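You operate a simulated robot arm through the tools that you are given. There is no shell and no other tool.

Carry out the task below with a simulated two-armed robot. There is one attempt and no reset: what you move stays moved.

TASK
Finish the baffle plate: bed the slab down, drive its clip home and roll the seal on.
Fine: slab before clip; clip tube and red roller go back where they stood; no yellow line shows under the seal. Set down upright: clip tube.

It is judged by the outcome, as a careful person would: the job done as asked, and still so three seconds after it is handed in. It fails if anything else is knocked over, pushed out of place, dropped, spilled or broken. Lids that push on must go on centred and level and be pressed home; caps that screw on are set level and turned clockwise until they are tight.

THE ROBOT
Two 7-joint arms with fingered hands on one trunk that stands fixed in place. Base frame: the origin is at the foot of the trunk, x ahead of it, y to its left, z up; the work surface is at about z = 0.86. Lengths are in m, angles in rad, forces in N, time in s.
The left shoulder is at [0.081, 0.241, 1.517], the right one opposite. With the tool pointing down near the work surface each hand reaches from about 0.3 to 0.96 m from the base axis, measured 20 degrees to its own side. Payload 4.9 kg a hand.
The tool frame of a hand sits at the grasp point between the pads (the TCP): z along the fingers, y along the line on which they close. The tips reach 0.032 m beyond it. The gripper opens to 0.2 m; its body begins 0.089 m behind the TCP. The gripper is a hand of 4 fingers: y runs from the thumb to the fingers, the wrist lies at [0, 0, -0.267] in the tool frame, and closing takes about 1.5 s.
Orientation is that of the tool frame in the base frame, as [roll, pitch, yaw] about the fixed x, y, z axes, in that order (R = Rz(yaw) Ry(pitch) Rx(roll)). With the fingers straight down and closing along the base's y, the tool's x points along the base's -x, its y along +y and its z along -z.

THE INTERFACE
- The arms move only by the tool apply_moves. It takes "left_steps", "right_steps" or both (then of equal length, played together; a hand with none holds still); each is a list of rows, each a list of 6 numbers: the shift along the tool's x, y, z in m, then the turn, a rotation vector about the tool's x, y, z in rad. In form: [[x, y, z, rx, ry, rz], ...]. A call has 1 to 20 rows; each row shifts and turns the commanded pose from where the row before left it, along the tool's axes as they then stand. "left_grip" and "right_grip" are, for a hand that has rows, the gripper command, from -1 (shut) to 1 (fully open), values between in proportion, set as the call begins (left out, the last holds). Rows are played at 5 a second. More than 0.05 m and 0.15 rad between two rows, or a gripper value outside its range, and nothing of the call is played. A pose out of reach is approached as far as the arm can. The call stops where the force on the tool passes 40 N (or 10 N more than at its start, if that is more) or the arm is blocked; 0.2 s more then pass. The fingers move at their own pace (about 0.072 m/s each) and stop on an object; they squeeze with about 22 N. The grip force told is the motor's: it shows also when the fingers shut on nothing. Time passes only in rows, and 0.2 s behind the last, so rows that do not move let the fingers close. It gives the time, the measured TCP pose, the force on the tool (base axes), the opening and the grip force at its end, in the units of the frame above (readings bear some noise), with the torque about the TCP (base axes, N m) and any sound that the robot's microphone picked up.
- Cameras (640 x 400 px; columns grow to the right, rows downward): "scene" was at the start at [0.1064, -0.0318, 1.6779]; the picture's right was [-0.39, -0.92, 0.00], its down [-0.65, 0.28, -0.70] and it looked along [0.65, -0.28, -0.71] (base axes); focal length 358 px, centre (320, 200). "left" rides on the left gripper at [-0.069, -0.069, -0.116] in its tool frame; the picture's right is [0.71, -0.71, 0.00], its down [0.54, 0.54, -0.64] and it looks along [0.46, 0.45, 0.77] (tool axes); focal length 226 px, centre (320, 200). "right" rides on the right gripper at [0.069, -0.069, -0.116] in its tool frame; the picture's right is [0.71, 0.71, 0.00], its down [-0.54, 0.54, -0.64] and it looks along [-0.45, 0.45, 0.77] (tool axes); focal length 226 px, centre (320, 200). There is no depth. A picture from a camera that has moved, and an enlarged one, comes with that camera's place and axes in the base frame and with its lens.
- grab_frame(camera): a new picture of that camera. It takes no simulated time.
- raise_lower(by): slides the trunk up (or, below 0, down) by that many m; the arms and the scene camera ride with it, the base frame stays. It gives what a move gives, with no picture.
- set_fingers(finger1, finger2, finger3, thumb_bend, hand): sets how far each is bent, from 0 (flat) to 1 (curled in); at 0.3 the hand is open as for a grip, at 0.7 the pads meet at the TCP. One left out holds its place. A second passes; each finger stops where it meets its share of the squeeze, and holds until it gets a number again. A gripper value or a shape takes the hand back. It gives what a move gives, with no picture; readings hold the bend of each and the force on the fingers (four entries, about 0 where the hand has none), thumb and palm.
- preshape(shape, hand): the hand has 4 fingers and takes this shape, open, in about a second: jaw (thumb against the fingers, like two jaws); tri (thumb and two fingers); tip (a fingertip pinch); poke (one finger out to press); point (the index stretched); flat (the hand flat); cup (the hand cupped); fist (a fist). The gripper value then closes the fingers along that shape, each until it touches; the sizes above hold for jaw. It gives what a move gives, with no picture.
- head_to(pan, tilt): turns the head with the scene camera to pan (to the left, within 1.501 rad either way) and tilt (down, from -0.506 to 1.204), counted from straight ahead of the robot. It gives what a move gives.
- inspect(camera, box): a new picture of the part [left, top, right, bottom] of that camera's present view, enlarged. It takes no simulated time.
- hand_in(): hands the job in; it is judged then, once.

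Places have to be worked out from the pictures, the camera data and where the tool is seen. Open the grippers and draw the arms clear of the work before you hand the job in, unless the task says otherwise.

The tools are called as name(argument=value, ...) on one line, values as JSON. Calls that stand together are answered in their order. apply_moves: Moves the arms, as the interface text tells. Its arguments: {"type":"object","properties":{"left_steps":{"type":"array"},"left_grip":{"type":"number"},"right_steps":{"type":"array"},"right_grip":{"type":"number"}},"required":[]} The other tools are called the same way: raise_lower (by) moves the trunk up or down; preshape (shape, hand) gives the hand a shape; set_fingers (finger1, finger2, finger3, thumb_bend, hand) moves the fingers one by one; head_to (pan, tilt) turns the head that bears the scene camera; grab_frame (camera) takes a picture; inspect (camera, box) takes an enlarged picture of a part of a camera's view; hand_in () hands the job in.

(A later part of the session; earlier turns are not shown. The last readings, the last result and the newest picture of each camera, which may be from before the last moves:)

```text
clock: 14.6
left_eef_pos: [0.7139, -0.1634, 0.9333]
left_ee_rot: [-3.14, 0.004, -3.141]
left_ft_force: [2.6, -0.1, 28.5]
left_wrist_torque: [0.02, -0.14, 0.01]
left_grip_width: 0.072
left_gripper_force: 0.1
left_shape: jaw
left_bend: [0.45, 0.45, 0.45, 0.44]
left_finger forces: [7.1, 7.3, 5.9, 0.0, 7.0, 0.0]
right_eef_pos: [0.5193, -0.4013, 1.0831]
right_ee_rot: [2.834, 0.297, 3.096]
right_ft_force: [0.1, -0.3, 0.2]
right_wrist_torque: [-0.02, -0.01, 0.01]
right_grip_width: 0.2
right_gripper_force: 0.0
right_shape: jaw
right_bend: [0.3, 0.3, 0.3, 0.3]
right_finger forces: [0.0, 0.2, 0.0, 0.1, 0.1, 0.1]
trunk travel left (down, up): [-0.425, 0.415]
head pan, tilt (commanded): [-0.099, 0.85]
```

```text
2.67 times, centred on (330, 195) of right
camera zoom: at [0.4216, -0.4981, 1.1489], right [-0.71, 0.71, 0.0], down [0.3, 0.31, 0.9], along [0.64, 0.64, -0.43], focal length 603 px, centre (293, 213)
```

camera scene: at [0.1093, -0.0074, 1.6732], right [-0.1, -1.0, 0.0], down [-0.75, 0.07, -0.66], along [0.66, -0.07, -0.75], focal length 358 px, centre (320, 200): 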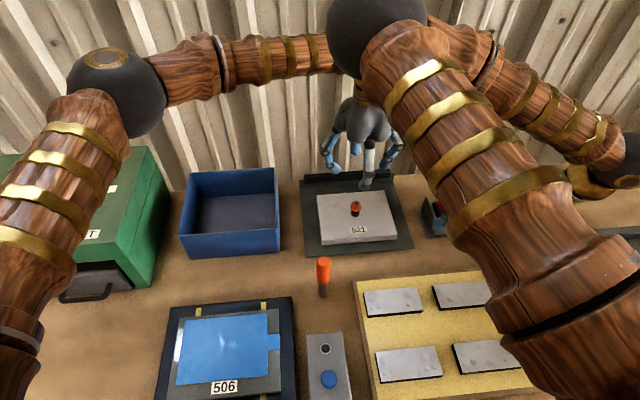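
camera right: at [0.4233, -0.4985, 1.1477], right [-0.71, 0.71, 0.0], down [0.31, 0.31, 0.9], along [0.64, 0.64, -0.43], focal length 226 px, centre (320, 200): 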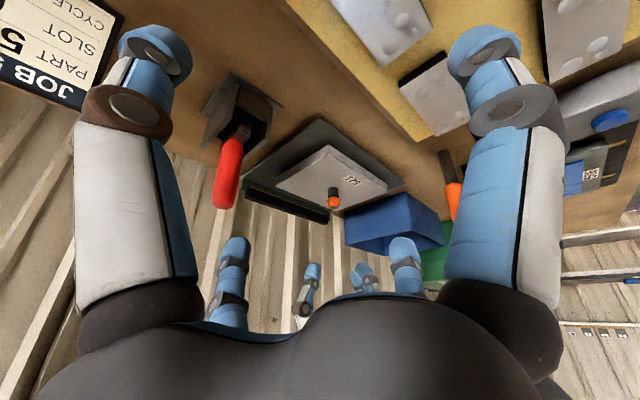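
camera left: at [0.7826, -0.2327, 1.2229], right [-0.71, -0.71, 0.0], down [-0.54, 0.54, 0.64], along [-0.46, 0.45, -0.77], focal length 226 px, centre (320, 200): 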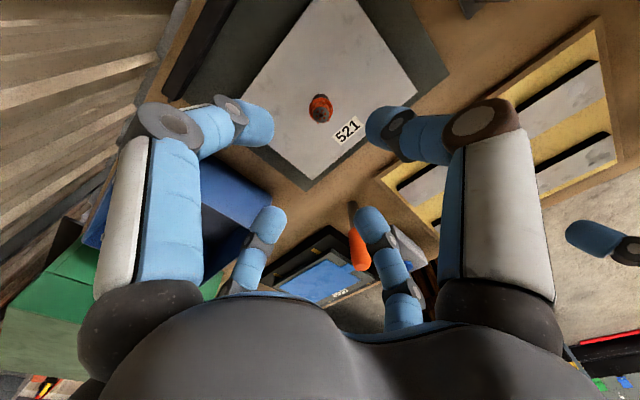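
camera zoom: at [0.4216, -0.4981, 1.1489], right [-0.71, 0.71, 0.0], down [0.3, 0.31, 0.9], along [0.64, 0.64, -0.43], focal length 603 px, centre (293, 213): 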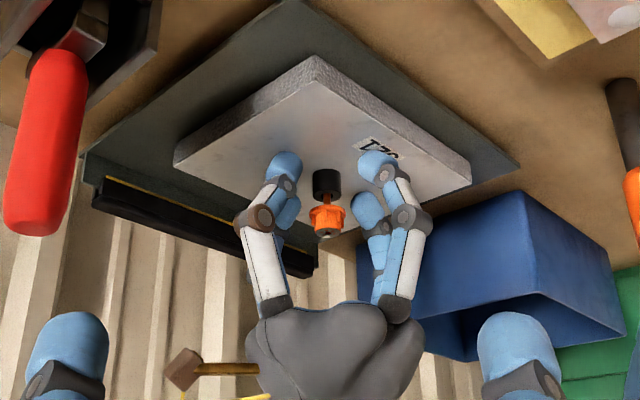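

The load is shared evenly by the four tips (28.5 N) and the slab has sunk with its black collar, leaving the clip up on a thin pin. I keep pressing in fine steps.

apply_moves(left_steps=[[0, 0, 0.002, 0, 0, 0], [0, 0, 0.002, 0, 0, 0], [0, 0, 0.002, 0, 0, 0], [0, 0, 0, 0, 0, 0]])

inspect(camera="right", box=[240, 120, 420, 270])

```text
clock: 15.7
left_eef_pos: [0.7141, -0.1666, 0.9273]
left_ee_rot: [-3.136, 0.0, -3.141]
left_ft_force: [-8.4, -0.9, 19.0]
left_wrist_torque: [-0.08, 0.06, -0.1]
left_grip_width: 0.0374
left_gripper_force: 21.9
left_shape: jaw
left_bend: [0.82, 0.82, 0.82, 0.58]
left_finger forces: [20.9, 12.6, 15.1, 0.0, 18.7, 0.0]
right_eef_pos: [0.5185, -0.4006, 1.0822]
right_ee_rot: [2.834, 0.296, 3.097]
right_ft_force: [0.4, 1.2, -0.2]
right_wrist_torque: [-0.01, -0.02, -0.01]
right_grip_width: 0.1998
right_gripper_force: 0.1
right_shape: jaw
right_bend: [0.3, 0.3, 0.3, 0.3]
right_finger forces: [0.0, 0.1, 0.0, 0.1, 0.0, 0.1]
trunk travel left (down, up): [-0.425, 0.415]
head pan, tilt (commanded): [-0.099, 0.85]
stopped in row 4 (left hand): the force on the tool passed its limit at 40 N (the readings are from after the stop); the commanded pose is now the measured one
```

```text
2.67 times, centred on (330, 195) of right
camera zoom: at [0.422, -0.4978, 1.1482], right [-0.71, 0.71, 0.0], down [0.31, 0.31, 0.9], along [0.64, 0.64, -0.43], focal length 603 px, centre (293, 213)
```

zoom: 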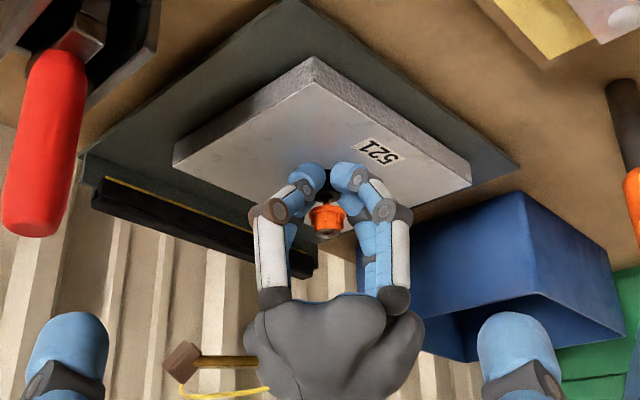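

The fingers gave way and curled in around the collar under the clip. I open them in place first, without lifting, so the clip is not caught.

apply_moves(left_steps=[[0, 0, 0, 0, 0, 0], [0, 0, 0, 0, 0, 0], [0, 0, -0.002, 0, 0, 0], [0, 0, -0.002, 0, 0, 0], [0, 0, -0.002, 0, 0, 0], [0, 0, 0, 0, 0, 0]], left_grip=-0.1)

inspect(camera="right", box=[240, 120, 420, 270])

inspect(camera="scene", box=[290, 130, 430, 260])

```text
clock: 17.1
left_eef_pos: [0.712, -0.1646, 0.9318]
left_ee_rot: [-3.14, 0.001, 3.141]
left_ft_force: [2.0, 1.1, 19.1]
left_wrist_torque: [0.02, -0.06, 0.01]
left_grip_width: 0.0853
left_gripper_force: 0.0
left_shape: jaw
left_bend: [0.42, 0.42, 0.42, 0.4]
left_finger forces: [6.0, 5.4, 4.2, 0.1, 5.1, 0.1]
right_eef_pos: [0.5186, -0.4015, 1.0827]
right_ee_rot: [2.834, 0.297, 3.096]
right_ft_force: [1.3, -0.3, 0.0]
right_wrist_torque: [0.02, 0.01, 0.02]
right_grip_width: 0.1999
right_gripper_force: 0.1
right_shape: jaw
right_bend: [0.3, 0.3, 0.3, 0.3]
right_finger forces: [0.0, 0.2, 0.0, 0.0, 0.0, 0.0]
trunk travel left (down, up): [-0.425, 0.415]
head pan, tilt (commanded): [-0.099, 0.85]
```

```text
2.67 times, centred on (330, 195) of right
camera zoom: at [0.4218, -0.4984, 1.1483], right [-0.71, 0.71, 0.0], down [0.31, 0.31, 0.9], along [0.64, 0.64, -0.43], focal length 603 px, centre (293, 213)
```

zoom: 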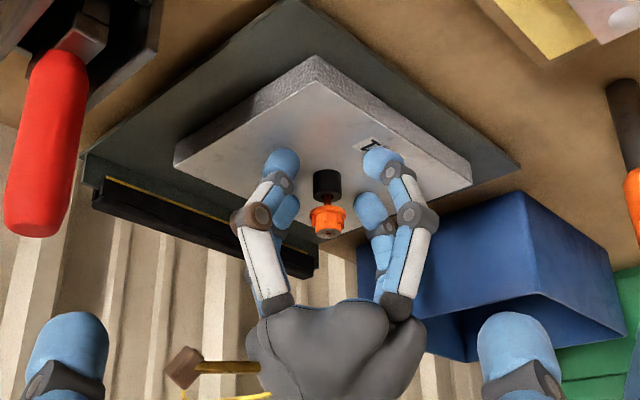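

```text
3.08 times, centred on (360, 195) of scene
camera zoom: at [0.1071, -0.0071, 1.6733], right [-0.1, -0.99, 0.0], down [-0.75, 0.07, -0.66], along [0.66, -0.07, -0.75], focal length 1102 px, centre (197, 215)
```

zoom: 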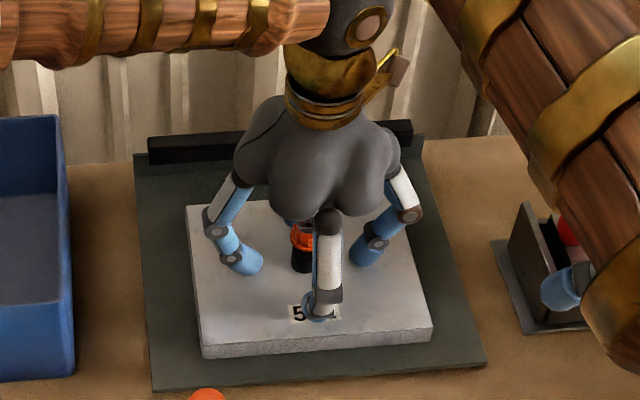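

The collar is free and the fingers are open again. I lift clear to see how far the slab has sunk and whether it stays.

apply_moves(left_steps=[[0, 0, -0.02, 0, 0, 0], [0, 0, -0.04, 0, 0, 0], [0, 0, -0.04, 0, 0, 0], [0, 0, 0, 0, 0, 0]])

inspect(camera="right", box=[240, 120, 420, 230])

inspect(camera="right", box=[310, 165, 360, 210])

inspect(camera="right", box=[280, 130, 400, 190])

```text
clock: 18.1
left_eef_pos: [0.7166, -0.1663, 1.032]
left_ee_rot: [-3.139, -0.002, -3.142]
left_ft_force: [0.2, -0.1, 0.1]
left_wrist_torque: [0.02, 0.0, -0.02]
left_grip_width: 0.0898
left_gripper_force: 0.0
left_shape: jaw
left_bend: [0.4, 0.4, 0.4, 0.38]
left_finger forces: [0.0, 0.0, 0.0, 0.0, 0.0, 0.0]
right_eef_pos: [0.5207, -0.4013, 1.0812]
right_ee_rot: [2.832, 0.294, 3.096]
right_ft_force: [1.6, 0.2, 0.3]
right_wrist_torque: [-0.01, 0.0, -0.03]
right_grip_width: 0.1999
right_gripper_force: 0.2
right_shape: jaw
right_bend: [0.3, 0.3, 0.3, 0.3]
right_finger forces: [0.1, 0.0, 0.1, 0.0, 0.0, 0.0]
trunk travel left (down, up): [-0.425, 0.415]
head pan, tilt (commanded): [-0.099, 0.85]
```

```text
3.56 times, centred on (330, 175) of right
camera zoom: at [0.4242, -0.4989, 1.1471], right [-0.71, 0.71, 0.0], down [0.31, 0.31, 0.9], along [0.64, 0.64, -0.43], focal length 804 px, centre (284, 289)
```

zoom: 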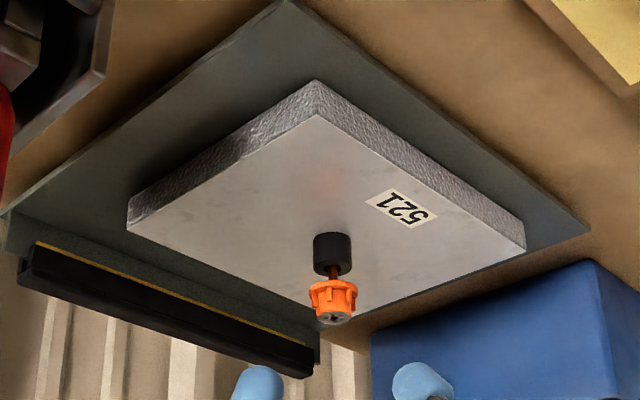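

```text
8.89 times, centred on (335, 188) of right
camera zoom: at [0.4242, -0.4989, 1.1471], right [-0.71, 0.71, 0.0], down [0.31, 0.31, 0.9], along [0.64, 0.64, -0.43], focal length 2009 px, centre (187, 311)
```

zoom: 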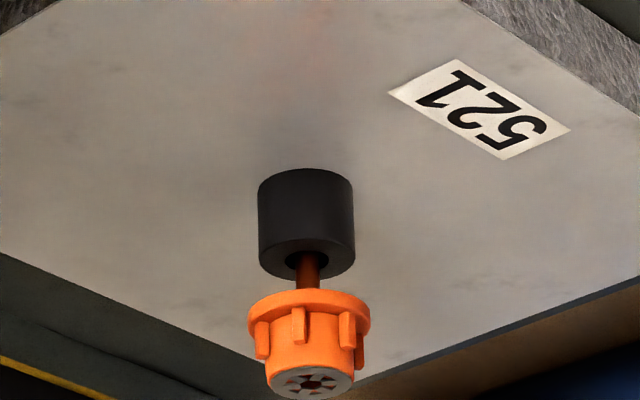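

```text
5.33 times, centred on (340, 160) of right
camera zoom: at [0.4242, -0.4989, 1.1471], right [-0.71, 0.71, 0.0], down [0.31, 0.31, 0.9], along [0.64, 0.64, -0.43], focal length 1206 px, centre (213, 413)
```

zoom: 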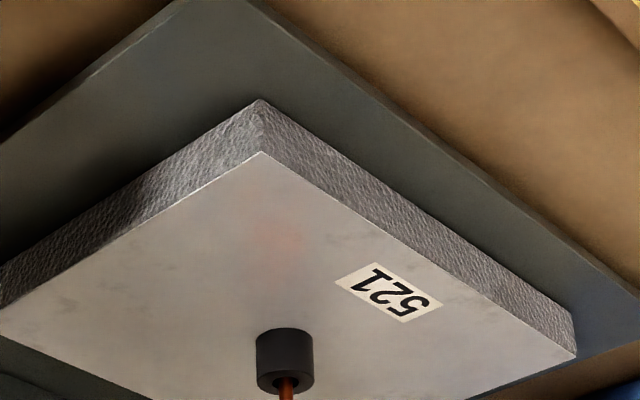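

The slab stays down and the pin now shows through the collar. I zoom in on the slab's lower edges for any remaining gap.

inspect(camera="right", box=[315, 138, 345, 158])

inspect(camera="right", box=[360, 170, 400, 200])

inspect(camera="right", box=[265, 165, 305, 195])

inspect(camera="scene", box=[300, 180, 420, 260])

```text
16.00 times, centred on (330, 148) of right
camera zoom: at [0.4242, -0.4989, 1.1471], right [-0.71, 0.71, 0.0], down [0.31, 0.31, 0.9], along [0.64, 0.64, -0.43], focal length 3617 px, centre (160, 1032)
```

zoom: 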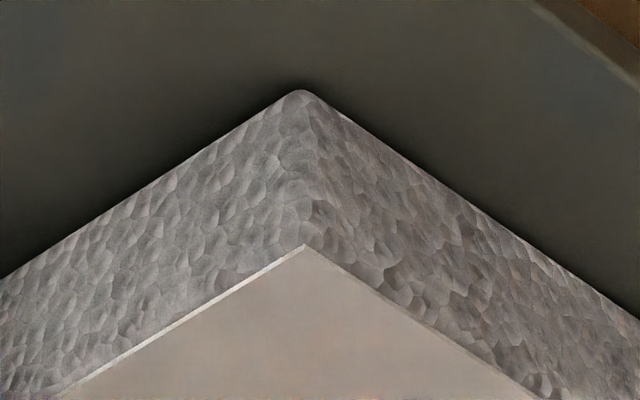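

```text
13.33 times, centred on (380, 185) of right
camera zoom: at [0.4242, -0.4989, 1.1471], right [-0.71, 0.71, 0.0], down [0.31, 0.31, 0.9], along [0.64, 0.64, -0.43], focal length 3014 px, centre (-480, 400)
```

zoom: 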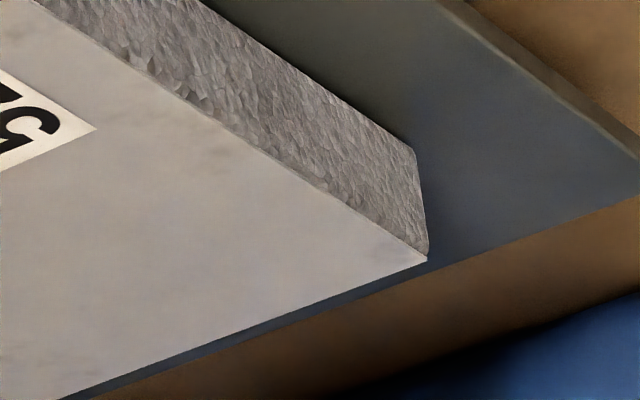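

```text
13.33 times, centred on (285, 180) of right
camera zoom: at [0.4242, -0.4989, 1.1471], right [-0.71, 0.71, 0.0], down [0.31, 0.31, 0.9], along [0.64, 0.64, -0.43], focal length 3014 px, centre (787, 467)
```

zoom: 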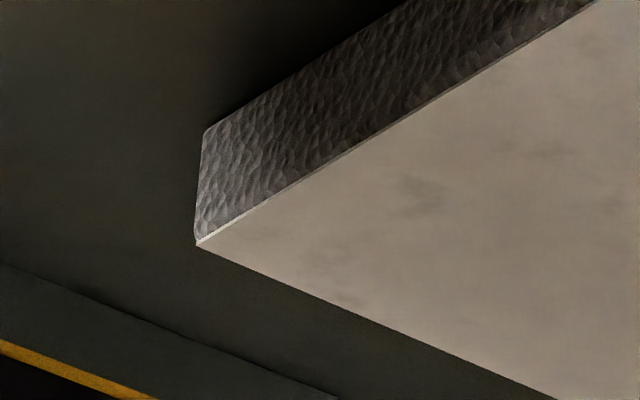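

```text
5.00 times, centred on (360, 220) of scene
camera zoom: at [0.1107, -0.0079, 1.6731], right [-0.1, -1.0, 0.0], down [-0.75, 0.07, -0.66], along [0.66, -0.07, -0.75], focal length 1790 px, centre (120, 100)
```

zoom: 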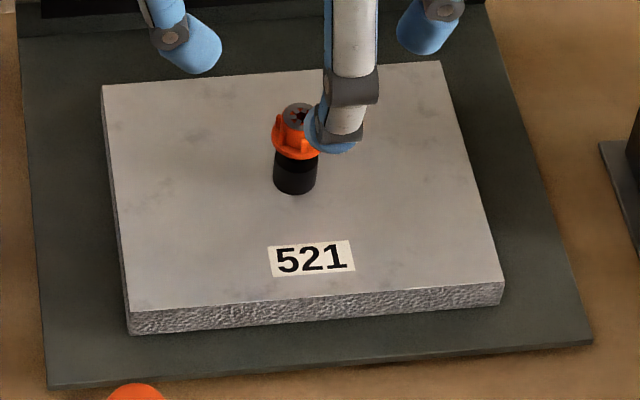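

By triangulation the slab top sank from about 0.912 to 0.900 and its underside now matches the plate's top within error. To be sure it is fully down, I turn the left hand 45° so the tips sit on the slab's diagonals with a wider, stiffer stance, and press again.

apply_moves(left_steps=[[0, 0, 0, 0, 0, 0.131], [0, 0, 0, 0, 0, 0.131], [0, 0, 0, 0, 0, 0.131], [0, 0, 0, 0, 0, 0.131], [0, 0, 0, 0, 0, 0.131], [0, 0, 0, 0, 0, 0.131], [0, 0, 0, 0, 0, 0]], left_grip=0.4)

inspect(camera="scene", box=[280, 120, 440, 270])

grab_frame(camera="left")

```text
clock: 19.6
left_eef_pos: [0.7163, -0.1652, 1.03]
left_ee_rot: [-3.14, 0.002, 2.352]
left_ft_force: [-0.2, -0.4, -1.1]
left_wrist_torque: [0.01, -0.01, -0.02]
left_grip_width: 0.1394
left_gripper_force: 0.0
left_shape: jaw
left_bend: [0.31, 0.31, 0.31, 0.28]
left_finger forces: [0.0, 0.0, 0.1, 0.1, 0.1, 0.0]
right_eef_pos: [0.5213, -0.4016, 1.0811]
right_ee_rot: [2.833, 0.296, 3.096]
right_ft_force: [-0.8, -0.8, -0.2]
right_wrist_torque: [0.04, -0.03, -0.03]
right_grip_width: 0.2001
right_gripper_force: 0.1
right_shape: jaw
right_bend: [0.3, 0.3, 0.3, 0.3]
right_finger forces: [0.0, 0.0, 0.1, 0.0, 0.0, 0.0]
trunk travel left (down, up): [-0.425, 0.415]
head pan, tilt (commanded): [-0.099, 0.85]
```

```text
2.67 times, centred on (360, 195) of scene
camera zoom: at [0.1096, -0.0078, 1.6732], right [-0.1, -1.0, 0.0], down [-0.75, 0.07, -0.66], along [0.66, -0.07, -0.75], focal length 955 px, centre (213, 213)
```

zoom: 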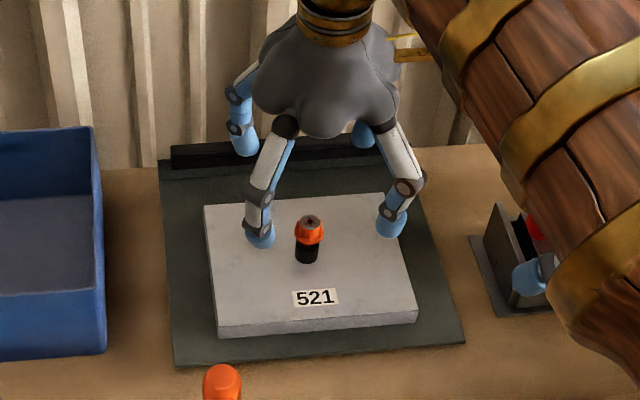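

```text
taken
camera left: at [0.7144, -0.2638, 1.1457], right [-1.0, 0.0, 0.0], down [0.0, 0.77, 0.64], along [0.0, 0.64, -0.77], focal length 226 px, centre (320, 200)
```

left: 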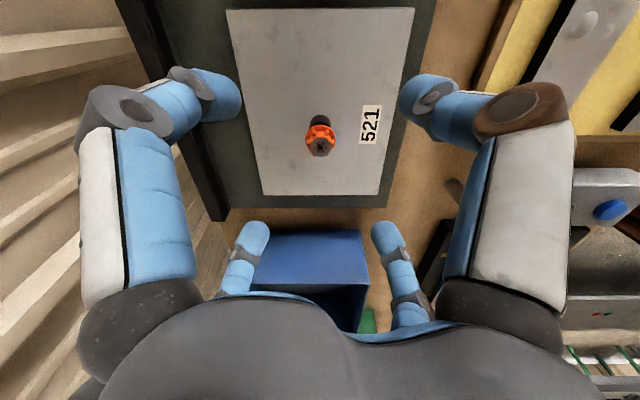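

Tips sit about ±0.06 m around the stud on both axes, inside the slab's edges. I close slightly and lower to press again.

apply_moves(left_steps=[[0, 0, 0.03, 0, 0, 0], [0, 0, 0.03, 0, 0, 0], [0, 0, 0.02, 0, 0, 0], [0, 0, 0.006, 0, 0, 0], [0, 0, 0.004, 0, 0, 0], [0, 0, 0.003, 0, 0, 0], [0, 0, 0, 0, 0, 0]], left_grip=0.25)

inspect(camera="scene", box=[280, 120, 440, 270])

```text
clock: 21.2
left_eef_pos: [0.7138, -0.1654, 0.937]
left_ee_rot: [-3.14, 0.0, 2.354]
left_ft_force: [0.0, 0.1, -0.3]
left_wrist_torque: [0.0, 0.01, -0.01]
left_grip_width: 0.1256
left_gripper_force: 0.0
left_shape: jaw
left_bend: [0.33, 0.33, 0.33, 0.31]
left_finger forces: [0.1, 0.0, 0.1, 0.0, 0.0, 0.0]
right_eef_pos: [0.5196, -0.4015, 1.0809]
right_ee_rot: [2.833, 0.295, 3.097]
right_ft_force: [-0.3, 0.3, -0.4]
right_wrist_torque: [-0.01, 0.03, -0.01]
right_grip_width: 0.2
right_gripper_force: 0.1
right_shape: jaw
right_bend: [0.3, 0.3, 0.3, 0.3]
right_finger forces: [0.0, 0.0, 0.0, 0.1, 0.1, 0.0]
trunk travel left (down, up): [-0.425, 0.415]
head pan, tilt (commanded): [-0.099, 0.85]
```

```text
2.67 times, centred on (360, 195) of scene
camera zoom: at [0.1096, -0.0077, 1.6732], right [-0.1, -1.0, 0.0], down [-0.75, 0.07, -0.66], along [0.66, -0.07, -0.75], focal length 955 px, centre (213, 213)
```

zoom: 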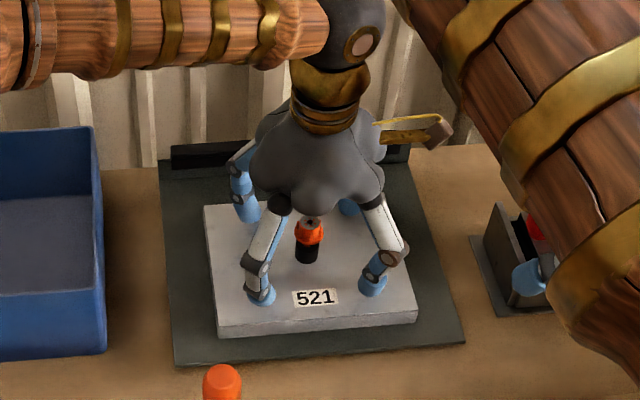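

No contact yet at TCP 0.937; I go on down in 2 mm steps.

apply_moves(left_steps=[[0, 0, 0.002, 0, 0, 0], [0, 0, 0.002, 0, 0, 0], [0, 0, 0.002, 0, 0, 0], [0, 0, 0.002, 0, 0, 0], [0, 0, 0.001, 0, 0, 0], [0, 0, 0, 0, 0, 0]])

```text
clock: 22.6
left_eef_pos: [0.7141, -0.1665, 0.9318]
left_ee_rot: [3.141, 0.007, 2.357]
left_ft_force: [3.3, -0.9, 36.0]
left_wrist_torque: [0.4, -0.05, 0.08]
left_grip_width: 0.125
left_gripper_force: 0.0
left_shape: jaw
left_bend: [0.32, 0.32, 0.32, 0.31]
left_finger forces: [9.5, 8.3, 13.2, 0.0, 3.8, 0.1]
right_eef_pos: [0.5174, -0.3994, 1.0835]
right_ee_rot: [2.832, 0.295, 3.097]
right_ft_force: [0.4, -0.2, -0.2]
right_wrist_torque: [0.01, -0.01, -0.01]
right_grip_width: 0.1999
right_gripper_force: 0.0
right_shape: jaw
right_bend: [0.3, 0.3, 0.3, 0.3]
right_finger forces: [0.0, 0.1, 0.0, 0.1, 0.1, 0.0]
trunk travel left (down, up): [-0.425, 0.415]
head pan, tilt (commanded): [-0.099, 0.85]
```

36 N with almost no further travel, so the slab is at a hard stop. I check the slab from the right camera while it is pressed.

inspect(camera="right", box=[240, 120, 420, 230])

inspect(camera="right", box=[315, 138, 345, 158])

```text
3.56 times, centred on (330, 175) of right
camera zoom: at [0.421, -0.4981, 1.1492], right [-0.71, 0.71, 0.0], down [0.3, 0.31, 0.9], along [0.64, 0.64, -0.43], focal length 804 px, centre (284, 289)
```

zoom: 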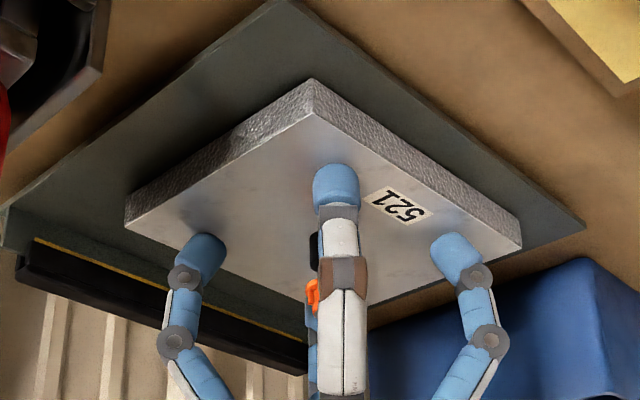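

```text
16.00 times, centred on (330, 148) of right
camera zoom: at [0.421, -0.4981, 1.1492], right [-0.71, 0.71, 0.0], down [0.3, 0.31, 0.9], along [0.64, 0.64, -0.43], focal length 3617 px, centre (160, 1032)
```

zoom: 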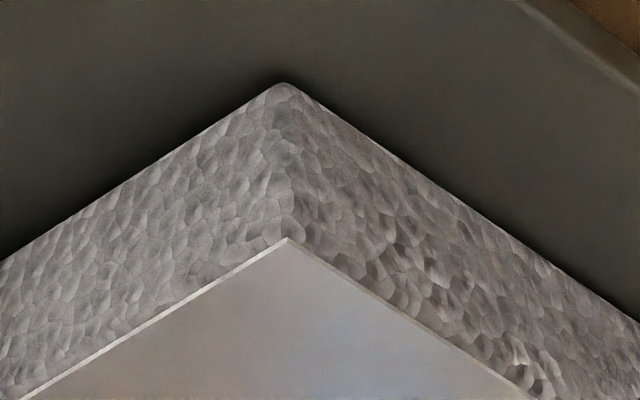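

The slab is bedded and unchanged relative to the plate. I lift the left hand straight up with the fingers wide, then swing it toward the clip tube.

apply_moves(left_steps=[[0, 0, -0.015, 0, 0, 0], [0, 0, -0.04, 0, 0, 0], [0, 0, -0.05, 0, 0, 0], [0, 0, -0.05, 0, 0, 0], [0, 0, -0.05, 0, 0, 0], [0, 0, 0, 0, 0, 0]])

inspect(camera="scene", box=[290, 240, 360, 310])

inspect(camera="right", box=[410, 120, 490, 240])

inspect(camera="right", box=[240, 120, 420, 230])

```text
clock: 24.1
left_eef_pos: [0.7168, -0.1613, 1.1349]
left_ee_rot: [-3.138, 0.001, 2.356]
left_ft_force: [0.5, -0.5, 0.5]
left_wrist_torque: [0.05, 0.04, -0.01]
left_grip_width: 0.1251
left_gripper_force: 0.0
left_shape: jaw
left_bend: [0.33, 0.33, 0.33, 0.31]
left_finger forces: [0.1, 0.0, 0.0, 0.1, 0.0, 0.0]
right_eef_pos: [0.5202, -0.4014, 1.0806]
right_ee_rot: [2.834, 0.295, 3.096]
right_ft_force: [0.1, -0.4, 0.1]
right_wrist_torque: [-0.01, 0.01, 0.02]
right_grip_width: 0.1999
right_gripper_force: 0.0
right_shape: jaw
right_bend: [0.3, 0.3, 0.3, 0.3]
right_finger forces: [0.0, 0.1, 0.1, 0.0, 0.0, 0.0]
trunk travel left (down, up): [-0.425, 0.415]
head pan, tilt (commanded): [-0.099, 0.85]
```

```text
5.71 times, centred on (325, 275) of scene
camera zoom: at [0.1099, -0.0078, 1.6731], right [-0.1, -1.0, 0.0], down [-0.75, 0.07, -0.66], along [0.66, -0.07, -0.75], focal length 2046 px, centre (291, -229)
```

zoom: 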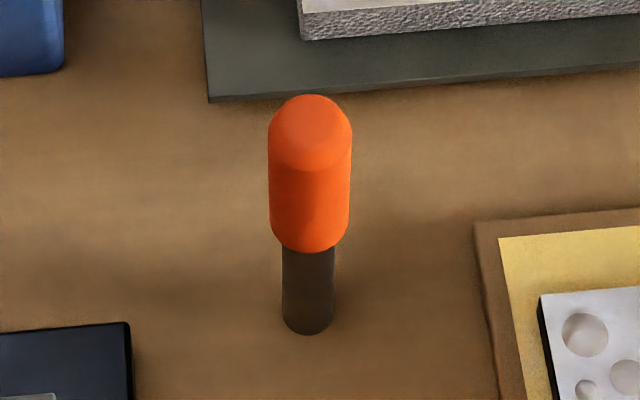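

```text
3.33 times, centred on (450, 180) of right
camera zoom: at [0.4236, -0.4988, 1.1473], right [-0.71, 0.71, 0.0], down [0.31, 0.31, 0.9], along [0.64, 0.64, -0.43], focal length 754 px, centre (-113, 267)
```

zoom: 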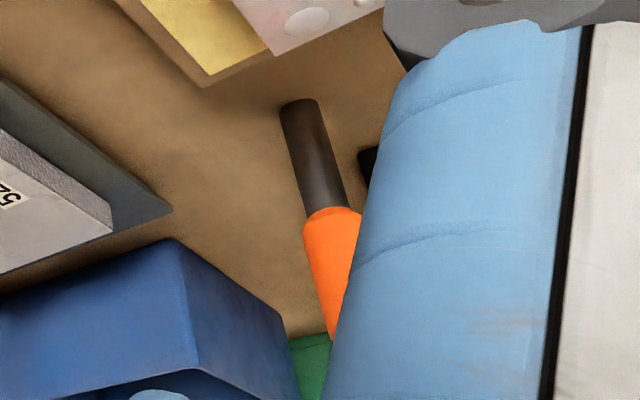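

```text
3.56 times, centred on (330, 175) of right
camera zoom: at [0.4236, -0.4988, 1.1473], right [-0.71, 0.71, 0.0], down [0.31, 0.31, 0.9], along [0.64, 0.64, -0.43], focal length 804 px, centre (284, 289)
```

zoom: 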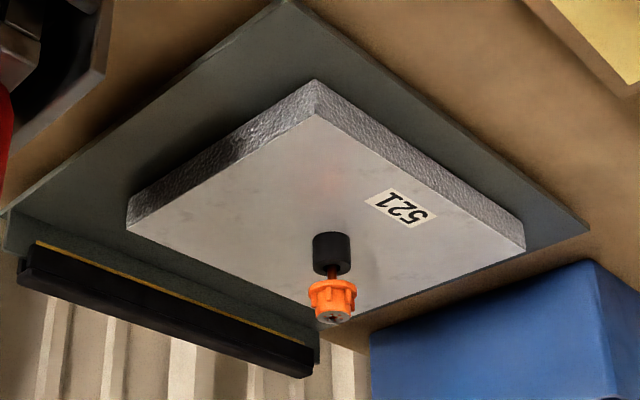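

The tube stands at about (0.509,-0.056), handle from z≈0.935 to 1.023. I turn the left hand back and carry it above the tube with the fingers open.

apply_moves(left_steps=[[0, 0, -0.005, 0, 0, -0.131], [0, 0, -0.005, 0, 0, -0.131], [0, 0, -0.005, 0, 0, -0.131], [0, 0, -0.005, 0, 0, -0.131], [0, 0, 0, 0, 0, -0.131], [0, 0, 0, 0, 0, -0.131], [0.0414, 0.0217, 0, 0, 0, 0], [0.0414, 0.0217, 0, 0, 0, 0], [0.0414, 0.0217, 0, 0, 0, 0], [0.0414, 0.0217, 0, 0, 0, 0], [0.0414, 0.0217, 0, 0, 0, 0], [0, 0, 0, 0, 0, 0]], left_grip=0.2)

grab_frame(camera="left")

grab_frame(camera="scene")

```text
clock: 26.6
left_eef_pos: [0.5123, -0.0589, 1.1515]
left_ee_rot: [-3.139, 0.0, 3.142]
left_ft_force: [0.5, 0.7, 0.4]
left_wrist_torque: [0.01, 0.01, -0.03]
left_grip_width: 0.1206
left_gripper_force: 0.1
left_shape: jaw
left_bend: [0.34, 0.34, 0.34, 0.32]
left_finger forces: [0.0, 0.0, 0.0, 0.0, 0.0, 0.0]
right_eef_pos: [0.5209, -0.4023, 1.0807]
right_ee_rot: [2.834, 0.295, 3.096]
right_ft_force: [0.3, -0.2, 0.9]
right_wrist_torque: [0.02, 0.01, 0.0]
right_grip_width: 0.2
right_gripper_force: 0.0
right_shape: jaw
right_bend: [0.3, 0.3, 0.3, 0.3]
right_finger forces: [0.0, 0.1, 0.1, 0.0, 0.1, 0.1]
trunk travel left (down, up): [-0.425, 0.415]
head pan, tilt (commanded): [-0.099, 0.85]
```

```text
taken
camera left: at [0.5811, -0.1278, 1.2665], right [-0.71, -0.71, 0.0], down [-0.54, 0.54, 0.64], along [-0.45, 0.45, -0.77], focal length 226 px, centre (320, 200)
```

left: 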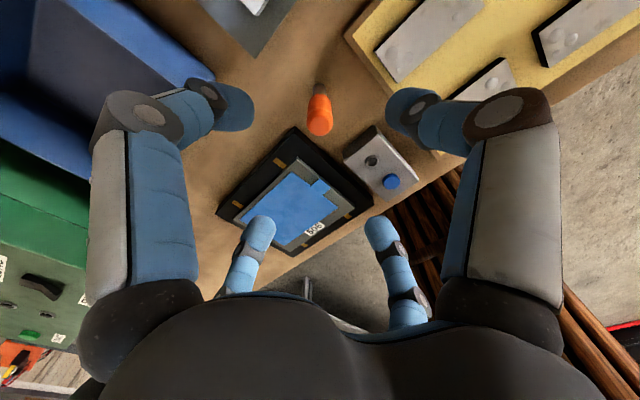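

```text
taken
camera scene: at [0.1105, -0.0085, 1.6731], right [-0.1, -1.0, 0.0], down [-0.75, 0.07, -0.66], along [0.66, -0.07, -0.75], focal length 358 px, centre (320, 200)
```

scene: 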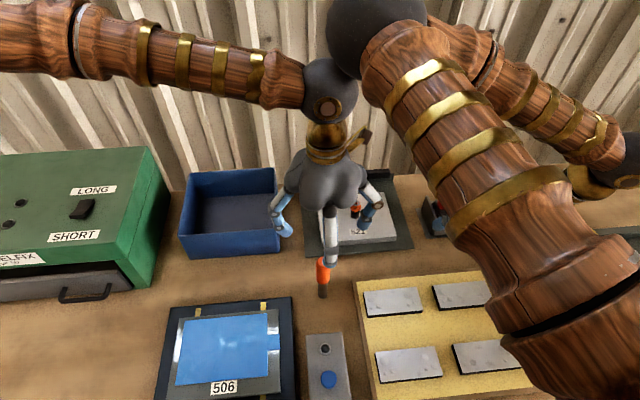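

The tube top appears almost on the hand's axis. I zoom the left camera on it to refine before descending.

inspect(camera="left", box=[280, 70, 360, 150])

```text
5.00 times, centred on (320, 110) of left
camera zoom: at [0.5811, -0.1278, 1.2665], right [-0.71, -0.71, 0.0], down [-0.54, 0.54, 0.64], along [-0.45, 0.45, -0.77], focal length 1130 px, centre (320, 650)
```

zoom: 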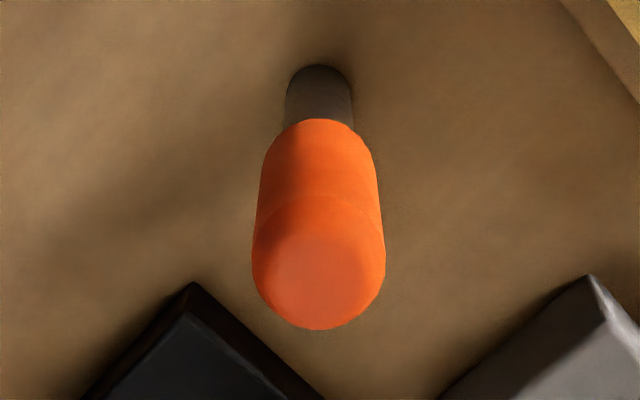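

The tube is centred within about 1 mm. I descend around the handle and then close.

apply_moves(left_steps=[[0, 0, 0.04, 0, 0, 0], [0, 0, 0.04, 0, 0, 0], [0, 0, 0.04, 0, 0, 0], [0, 0, 0.04, 0, 0, 0], [0, 0, 0.02, 0, 0, 0], [0, 0, 0.019, 0, 0, 0], [0, 0, 0, 0, 0, 0]], left_grip=0.0)

inspect(camera="scene", box=[240, 150, 420, 330])

inspect(camera="left", box=[180, 60, 460, 300])

```text
clock: 28.2
left_eef_pos: [0.5102, -0.0578, 0.9523]
left_ee_rot: [-3.138, -0.001, -3.141]
left_ft_force: [0.1, 0.5, -0.1]
left_wrist_torque: [0.0, -0.01, 0.01]
left_grip_width: 0.1005
left_gripper_force: 0.1
left_shape: jaw
left_bend: [0.38, 0.38, 0.38, 0.36]
left_finger forces: [0.0, 0.0, 0.0, 0.0, 0.0, 0.0]
right_eef_pos: [0.5195, -0.4002, 1.0816]
right_ee_rot: [2.83, 0.295, 3.096]
right_ft_force: [1.5, -0.5, -1.0]
right_wrist_torque: [0.0, -0.04, -0.01]
right_grip_width: 0.1998
right_gripper_force: 0.0
right_shape: jaw
right_bend: [0.3, 0.3, 0.3, 0.3]
right_finger forces: [0.0, 0.1, 0.1, 0.0, 0.1, 0.0]
trunk travel left (down, up): [-0.425, 0.415]
head pan, tilt (commanded): [-0.099, 0.85]
```

```text
2.22 times, centred on (330, 240) of scene
camera zoom: at [0.1095, -0.0075, 1.6732], right [-0.1, -1.0, 0.0], down [-0.75, 0.07, -0.66], along [0.66, -0.07, -0.75], focal length 796 px, centre (298, 111)
```

zoom: 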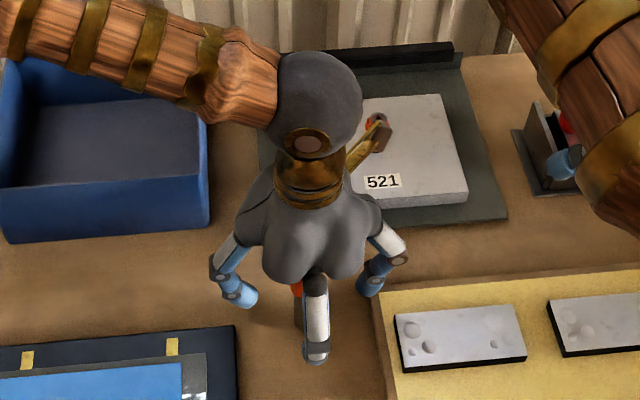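

```text
1.67 times, centred on (320, 180) of left
camera zoom: at [0.5775, -0.1271, 1.0675], right [-0.71, -0.71, 0.0], down [-0.54, 0.54, 0.64], along [-0.45, 0.45, -0.77], focal length 377 px, centre (320, 233)
```

zoom: 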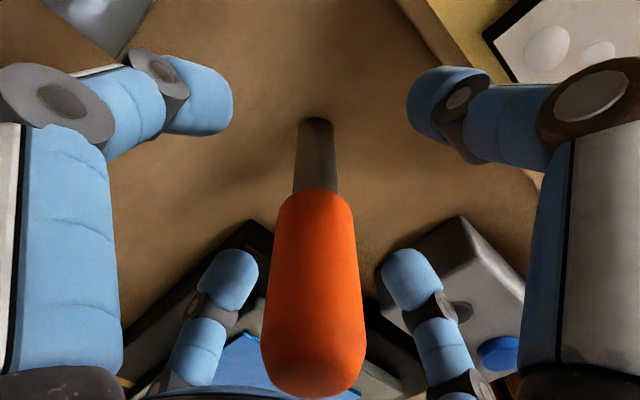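

The handle is centred between the four fingers. I close the hand on it and let it settle.

apply_moves(left_steps=[[0, 0, 0, 0, 0, 0], [0, 0, 0, 0, 0, 0], [0, 0, 0, 0, 0, 0], [0, 0, 0, 0, 0, 0], [0, 0, 0, 0, 0, 0], [0, 0, 0, 0, 0, 0], [0, 0, 0, 0, 0, 0], [0, 0, 0, 0, 0, 0]], left_grip=-1)

inspect(camera="left", box=[180, 60, 460, 300])

inspect(camera="scene", box=[240, 150, 420, 330])

```text
clock: 30.1
left_eef_pos: [0.5098, -0.0574, 0.9526]
left_ee_rot: [-3.139, 0.001, 3.141]
left_ft_force: [0.3, -1.4, -1.6]
left_wrist_torque: [0.01, 0.0, 0.01]
left_grip_width: 0.0215
left_gripper_force: 22.2
left_shape: jaw
left_bend: [0.77, 0.77, 0.77, 0.62]
left_finger forces: [17.2, 18.5, 17.3, 0.0, 16.0, 0.0]
right_eef_pos: [0.521, -0.4006, 1.0807]
right_ee_rot: [2.832, 0.293, 3.096]
right_ft_force: [-0.1, -0.2, 0.6]
right_wrist_torque: [-0.01, 0.03, -0.03]
right_grip_width: 0.1999
right_gripper_force: 0.1
right_shape: jaw
right_bend: [0.3, 0.3, 0.3, 0.3]
right_finger forces: [0.0, 0.1, 0.0, 0.0, 0.0, 0.0]
trunk travel left (down, up): [-0.425, 0.415]
head pan, tilt (commanded): [-0.099, 0.85]
```

```text
1.67 times, centred on (320, 180) of left
camera zoom: at [0.5778, -0.1272, 1.0677], right [-0.71, -0.71, 0.0], down [-0.54, 0.54, 0.64], along [-0.45, 0.45, -0.77], focal length 377 px, centre (320, 233)
```

zoom: 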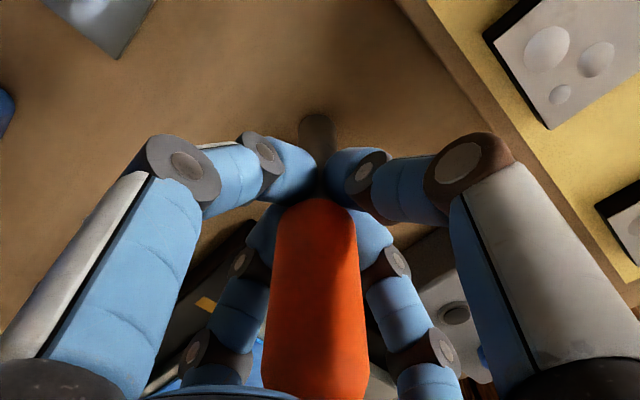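

```text
2.22 times, centred on (330, 240) of scene
camera zoom: at [0.1097, -0.0076, 1.6732], right [-0.1, -1.0, 0.0], down [-0.75, 0.07, -0.66], along [0.66, -0.07, -0.75], focal length 796 px, centre (298, 111)
```

zoom: 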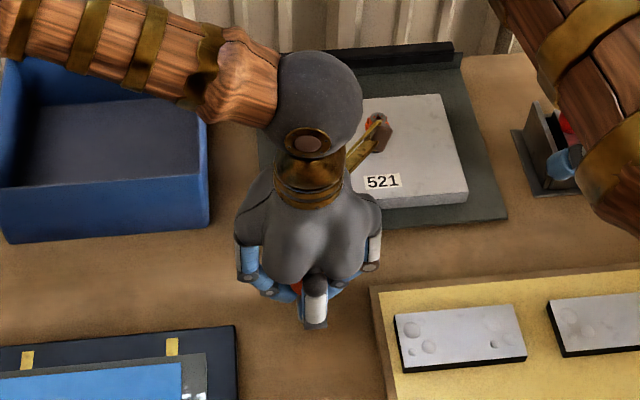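

The tips closed on the dark tube just under the handle. I would rather push with the palm on the handle's top, so I open a little, lower until the palm touches, and grip again.

apply_moves(left_steps=[[0, 0, 0, 0, 0, 0], [0, 0, 0, 0, 0, 0], [0, 0, 0, 0, 0, 0], [0, 0, 0, 0, 0, 0], [0, 0, 0.005, 0, 0, 0], [0, 0, 0.003, 0, 0, 0], [0, 0, 0.003, 0, 0, 0], [0, 0, 0.002, 0, 0, 0], [0, 0, 0, 0, 0, 0]], left_grip=-0.2)

inspect(camera="left", box=[180, 60, 460, 300])

inspect(camera="right", box=[400, 120, 500, 260])

```text
clock: 32.0
left_eef_pos: [0.5084, -0.0583, 0.9412]
left_ee_rot: [-3.138, -0.001, -3.141]
left_ft_force: [0.3, -0.2, 0.0]
left_wrist_torque: [0.0, 0.01, 0.0]
left_grip_width: 0.0798
left_gripper_force: 0.1
left_shape: jaw
left_bend: [0.43, 0.43, 0.43, 0.41]
left_finger forces: [0.0, 0.0, 0.0, 0.0, 0.0, 0.0]
right_eef_pos: [0.5208, -0.402, 1.0812]
right_ee_rot: [2.834, 0.294, 3.097]
right_ft_force: [0.8, 0.7, -0.6]
right_wrist_torque: [0.04, 0.0, 0.0]
right_grip_width: 0.2002
right_gripper_force: 0.1
right_shape: jaw
right_bend: [0.3, 0.3, 0.3, 0.3]
right_finger forces: [0.1, 0.1, 0.0, 0.1, 0.0, 0.0]
trunk travel left (down, up): [-0.425, 0.415]
head pan, tilt (commanded): [-0.099, 0.85]
```

```text
1.67 times, centred on (320, 180) of left
camera zoom: at [0.5765, -0.1272, 1.056], right [-0.71, -0.71, 0.0], down [-0.54, 0.54, 0.64], along [-0.45, 0.45, -0.77], focal length 377 px, centre (320, 233)
```

zoom: 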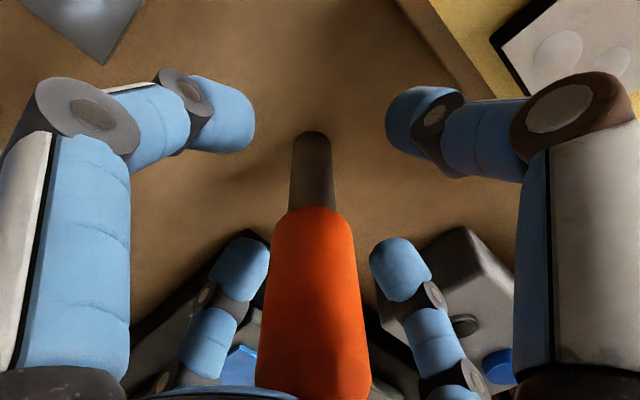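

```text
2.86 times, centred on (450, 190) of right
camera zoom: at [0.4235, -0.4987, 1.1475], right [-0.71, 0.71, 0.0], down [0.31, 0.31, 0.9], along [0.64, 0.64, -0.43], focal length 646 px, centre (-51, 229)
```

zoom: 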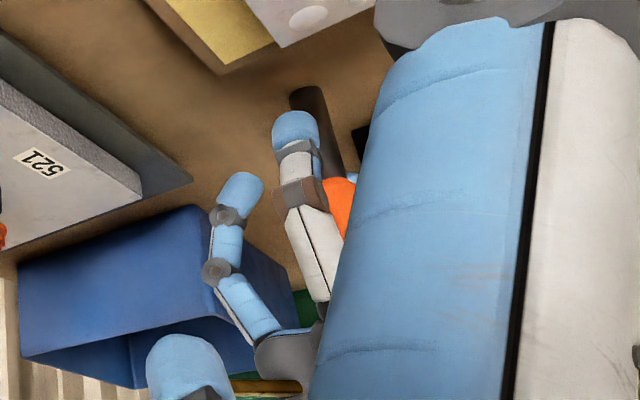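

Still no palm contact at 0.941 and the tube stands upright. I go down a few more millimetres watching for contact.

apply_moves(left_steps=[[0, 0, 0.002, 0, 0, 0], [0, 0, 0.002, 0, 0, 0], [0, 0, 0.002, 0, 0, 0], [0, 0, 0, 0, 0, 0]])

```text
clock: 33.0
left_eef_pos: [0.5087, -0.0559, 0.9366]
left_ee_rot: [-3.141, 0.0, 3.142]
left_ft_force: [1.0, -0.4, -1.1]
left_wrist_torque: [0.0, -0.03, -0.03]
left_grip_width: 0.0796
left_gripper_force: 0.0
left_shape: jaw
left_bend: [0.43, 0.43, 0.43, 0.41]
left_finger forces: [0.0, 0.0, 0.0, 0.0, 0.0, 0.0]
right_eef_pos: [0.5195, -0.401, 1.0819]
right_ee_rot: [2.831, 0.296, 3.097]
right_ft_force: [-0.8, -0.8, 0.4]
right_wrist_torque: [0.0, 0.0, -0.05]
right_grip_width: 0.1999
right_gripper_force: 0.0
right_shape: jaw
right_bend: [0.3, 0.3, 0.3, 0.3]
right_finger forces: [0.0, 0.1, 0.1, 0.0, 0.1, 0.0]
trunk travel left (down, up): [-0.425, 0.415]
head pan, tilt (commanded): [-0.099, 0.85]
```

No contact yet; a few more millimetres.

apply_moves(left_steps=[[0, 0, 0.002, 0, 0, 0], [0, 0, 0.002, 0, 0, 0], [0, 0, 0.002, 0, 0, 0], [0, 0, 0.001, 0, 0, 0], [0, 0, 0, 0, 0, 0]])

```text
clock: 34.2
left_eef_pos: [0.5089, -0.0557, 0.9281]
left_ee_rot: [-3.139, 0.0, 3.141]
left_ft_force: [-0.4, -0.3, -0.3]
left_wrist_torque: [0.02, 0.0, -0.05]
left_grip_width: 0.0794
left_gripper_force: 0.1
left_shape: jaw
left_bend: [0.43, 0.43, 0.43, 0.41]
left_finger forces: [0.0, 0.0, 0.0, 0.1, 0.0, 0.1]
right_eef_pos: [0.5195, -0.4012, 1.0817]
right_ee_rot: [2.833, 0.293, 3.096]
right_ft_force: [1.2, -0.9, 0.1]
right_wrist_torque: [0.02, -0.04, 0.01]
right_grip_width: 0.1998
right_gripper_force: 0.1
right_shape: jaw
right_bend: [0.3, 0.3, 0.3, 0.3]
right_finger forces: [0.1, 0.0, 0.1, 0.1, 0.0, 0.0]
trunk travel left (down, up): [-0.425, 0.415]
head pan, tilt (commanded): [-0.099, 0.85]
```

Still free at 0.928. I check the side view before going lower.

inspect(camera="scene", box=[260, 180, 400, 320])

inspect(camera="left", box=[180, 60, 460, 300])

```text
2.86 times, centred on (330, 250) of scene
camera zoom: at [0.1096, -0.0076, 1.6732], right [-0.1, -1.0, 0.0], down [-0.75, 0.07, -0.66], along [0.66, -0.07, -0.75], focal length 1023 px, centre (291, 57)
```

zoom: 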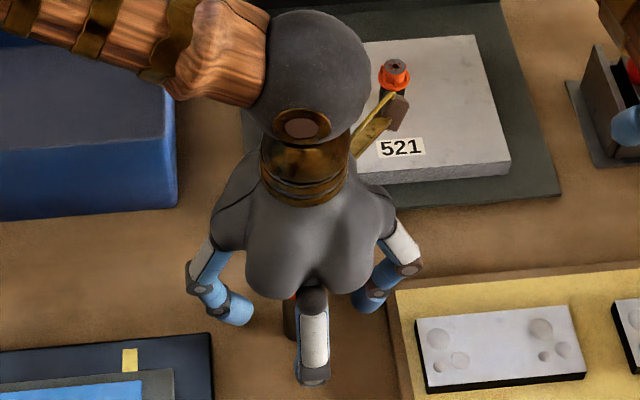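

```text
1.67 times, centred on (320, 180) of left
camera zoom: at [0.576, -0.1261, 1.043], right [-0.71, -0.71, 0.0], down [-0.54, 0.54, 0.64], along [-0.45, 0.45, -0.77], focal length 377 px, centre (320, 233)
```

zoom: 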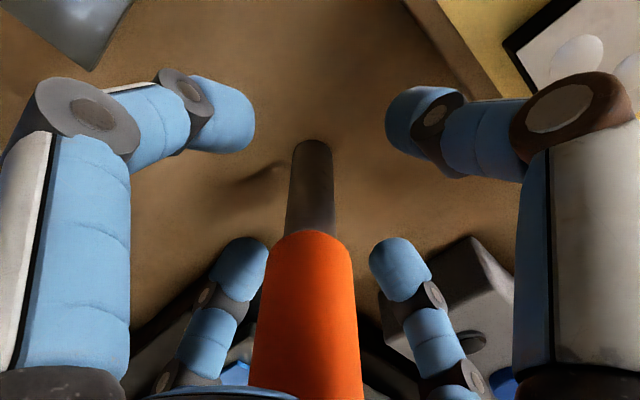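

The handle's lower end is level with the TCP now, so the palm must be close to its top. I lower a little more.

apply_moves(left_steps=[[0, 0, 0.002, 0, 0, 0], [0, 0, 0.002, 0, 0, 0], [0, 0, 0.001, 0, 0, 0], [0, 0, 0, 0, 0, 0]])

```text
clock: 35.2
left_eef_pos: [0.5081, -0.0562, 0.9222]
left_ee_rot: [-3.139, -0.001, 3.141]
left_ft_force: [0.3, -0.1, 0.0]
left_wrist_torque: [0.0, -0.01, 0.03]
left_grip_width: 0.0796
left_gripper_force: 0.0
left_shape: jaw
left_bend: [0.43, 0.43, 0.43, 0.41]
left_finger forces: [0.0, 0.0, 0.0, 0.1, 0.0, 0.1]
right_eef_pos: [0.5211, -0.4006, 1.0804]
right_ee_rot: [2.832, 0.295, 3.096]
right_ft_force: [-0.3, 0.7, 0.3]
right_wrist_torque: [-0.05, 0.04, -0.02]
right_grip_width: 0.2
right_gripper_force: 0.2
right_shape: jaw
right_bend: [0.3, 0.3, 0.3, 0.3]
right_finger forces: [0.1, 0.0, 0.0, 0.1, 0.0, 0.0]
trunk travel left (down, up): [-0.425, 0.415]
head pan, tilt (commanded): [-0.099, 0.85]
```

Still no contact; I try up to 8 mm more, leaving 2 cm under the fingertips.

apply_moves(left_steps=[[0, 0, 0.002, 0, 0, 0], [0, 0, 0.002, 0, 0, 0], [0, 0, 0.002, 0, 0, 0], [0, 0, 0.002, 0, 0, 0], [0, 0, 0, 0, 0, 0]])

inspect(camera="left", box=[180, 60, 460, 300])

```text
clock: 36.4
left_eef_pos: [0.5084, -0.0591, 0.919]
left_ee_rot: [-3.134, 0.007, -3.142]
left_ft_force: [-0.8, 2.9, 29.0]
left_wrist_torque: [0.11, 0.0, -0.01]
left_grip_width: 0.0794
left_gripper_force: 0.1
left_shape: jaw
left_bend: [0.43, 0.43, 0.43, 0.41]
left_finger forces: [0.0, 0.0, 0.0, 0.1, 0.0, 29.8]
right_eef_pos: [0.5193, -0.4013, 1.0811]
right_ee_rot: [2.833, 0.293, 3.096]
right_ft_force: [-0.3, -0.2, 0.7]
right_wrist_torque: [-0.03, 0.0, 0.04]
right_grip_width: 0.2
right_gripper_force: 0.0
right_shape: jaw
right_bend: [0.3, 0.3, 0.3, 0.3]
right_finger forces: [0.1, 0.0, 0.1, 0.0, 0.0, 0.1]
trunk travel left (down, up): [-0.425, 0.415]
head pan, tilt (commanded): [-0.099, 0.85]
stopped in row 5 (left hand): the force on the tool passed its limit at 41 N (the readings are from after the stop); the commanded pose is now the measured one
```

```text
1.67 times, centred on (320, 180) of left
camera zoom: at [0.5764, -0.1283, 1.0354], right [-0.71, -0.71, 0.0], down [-0.54, 0.55, 0.64], along [-0.45, 0.45, -0.77], focal length 377 px, centre (320, 233)
```

zoom: 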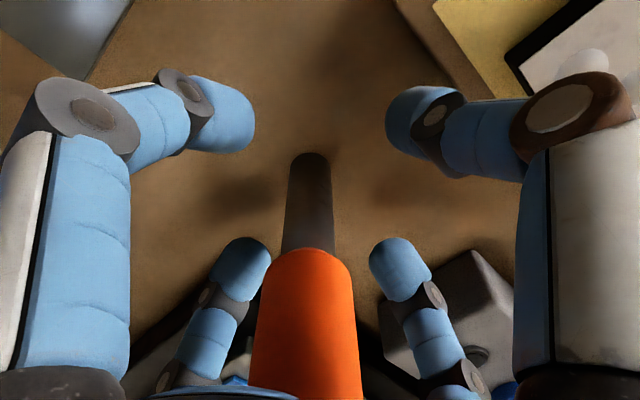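

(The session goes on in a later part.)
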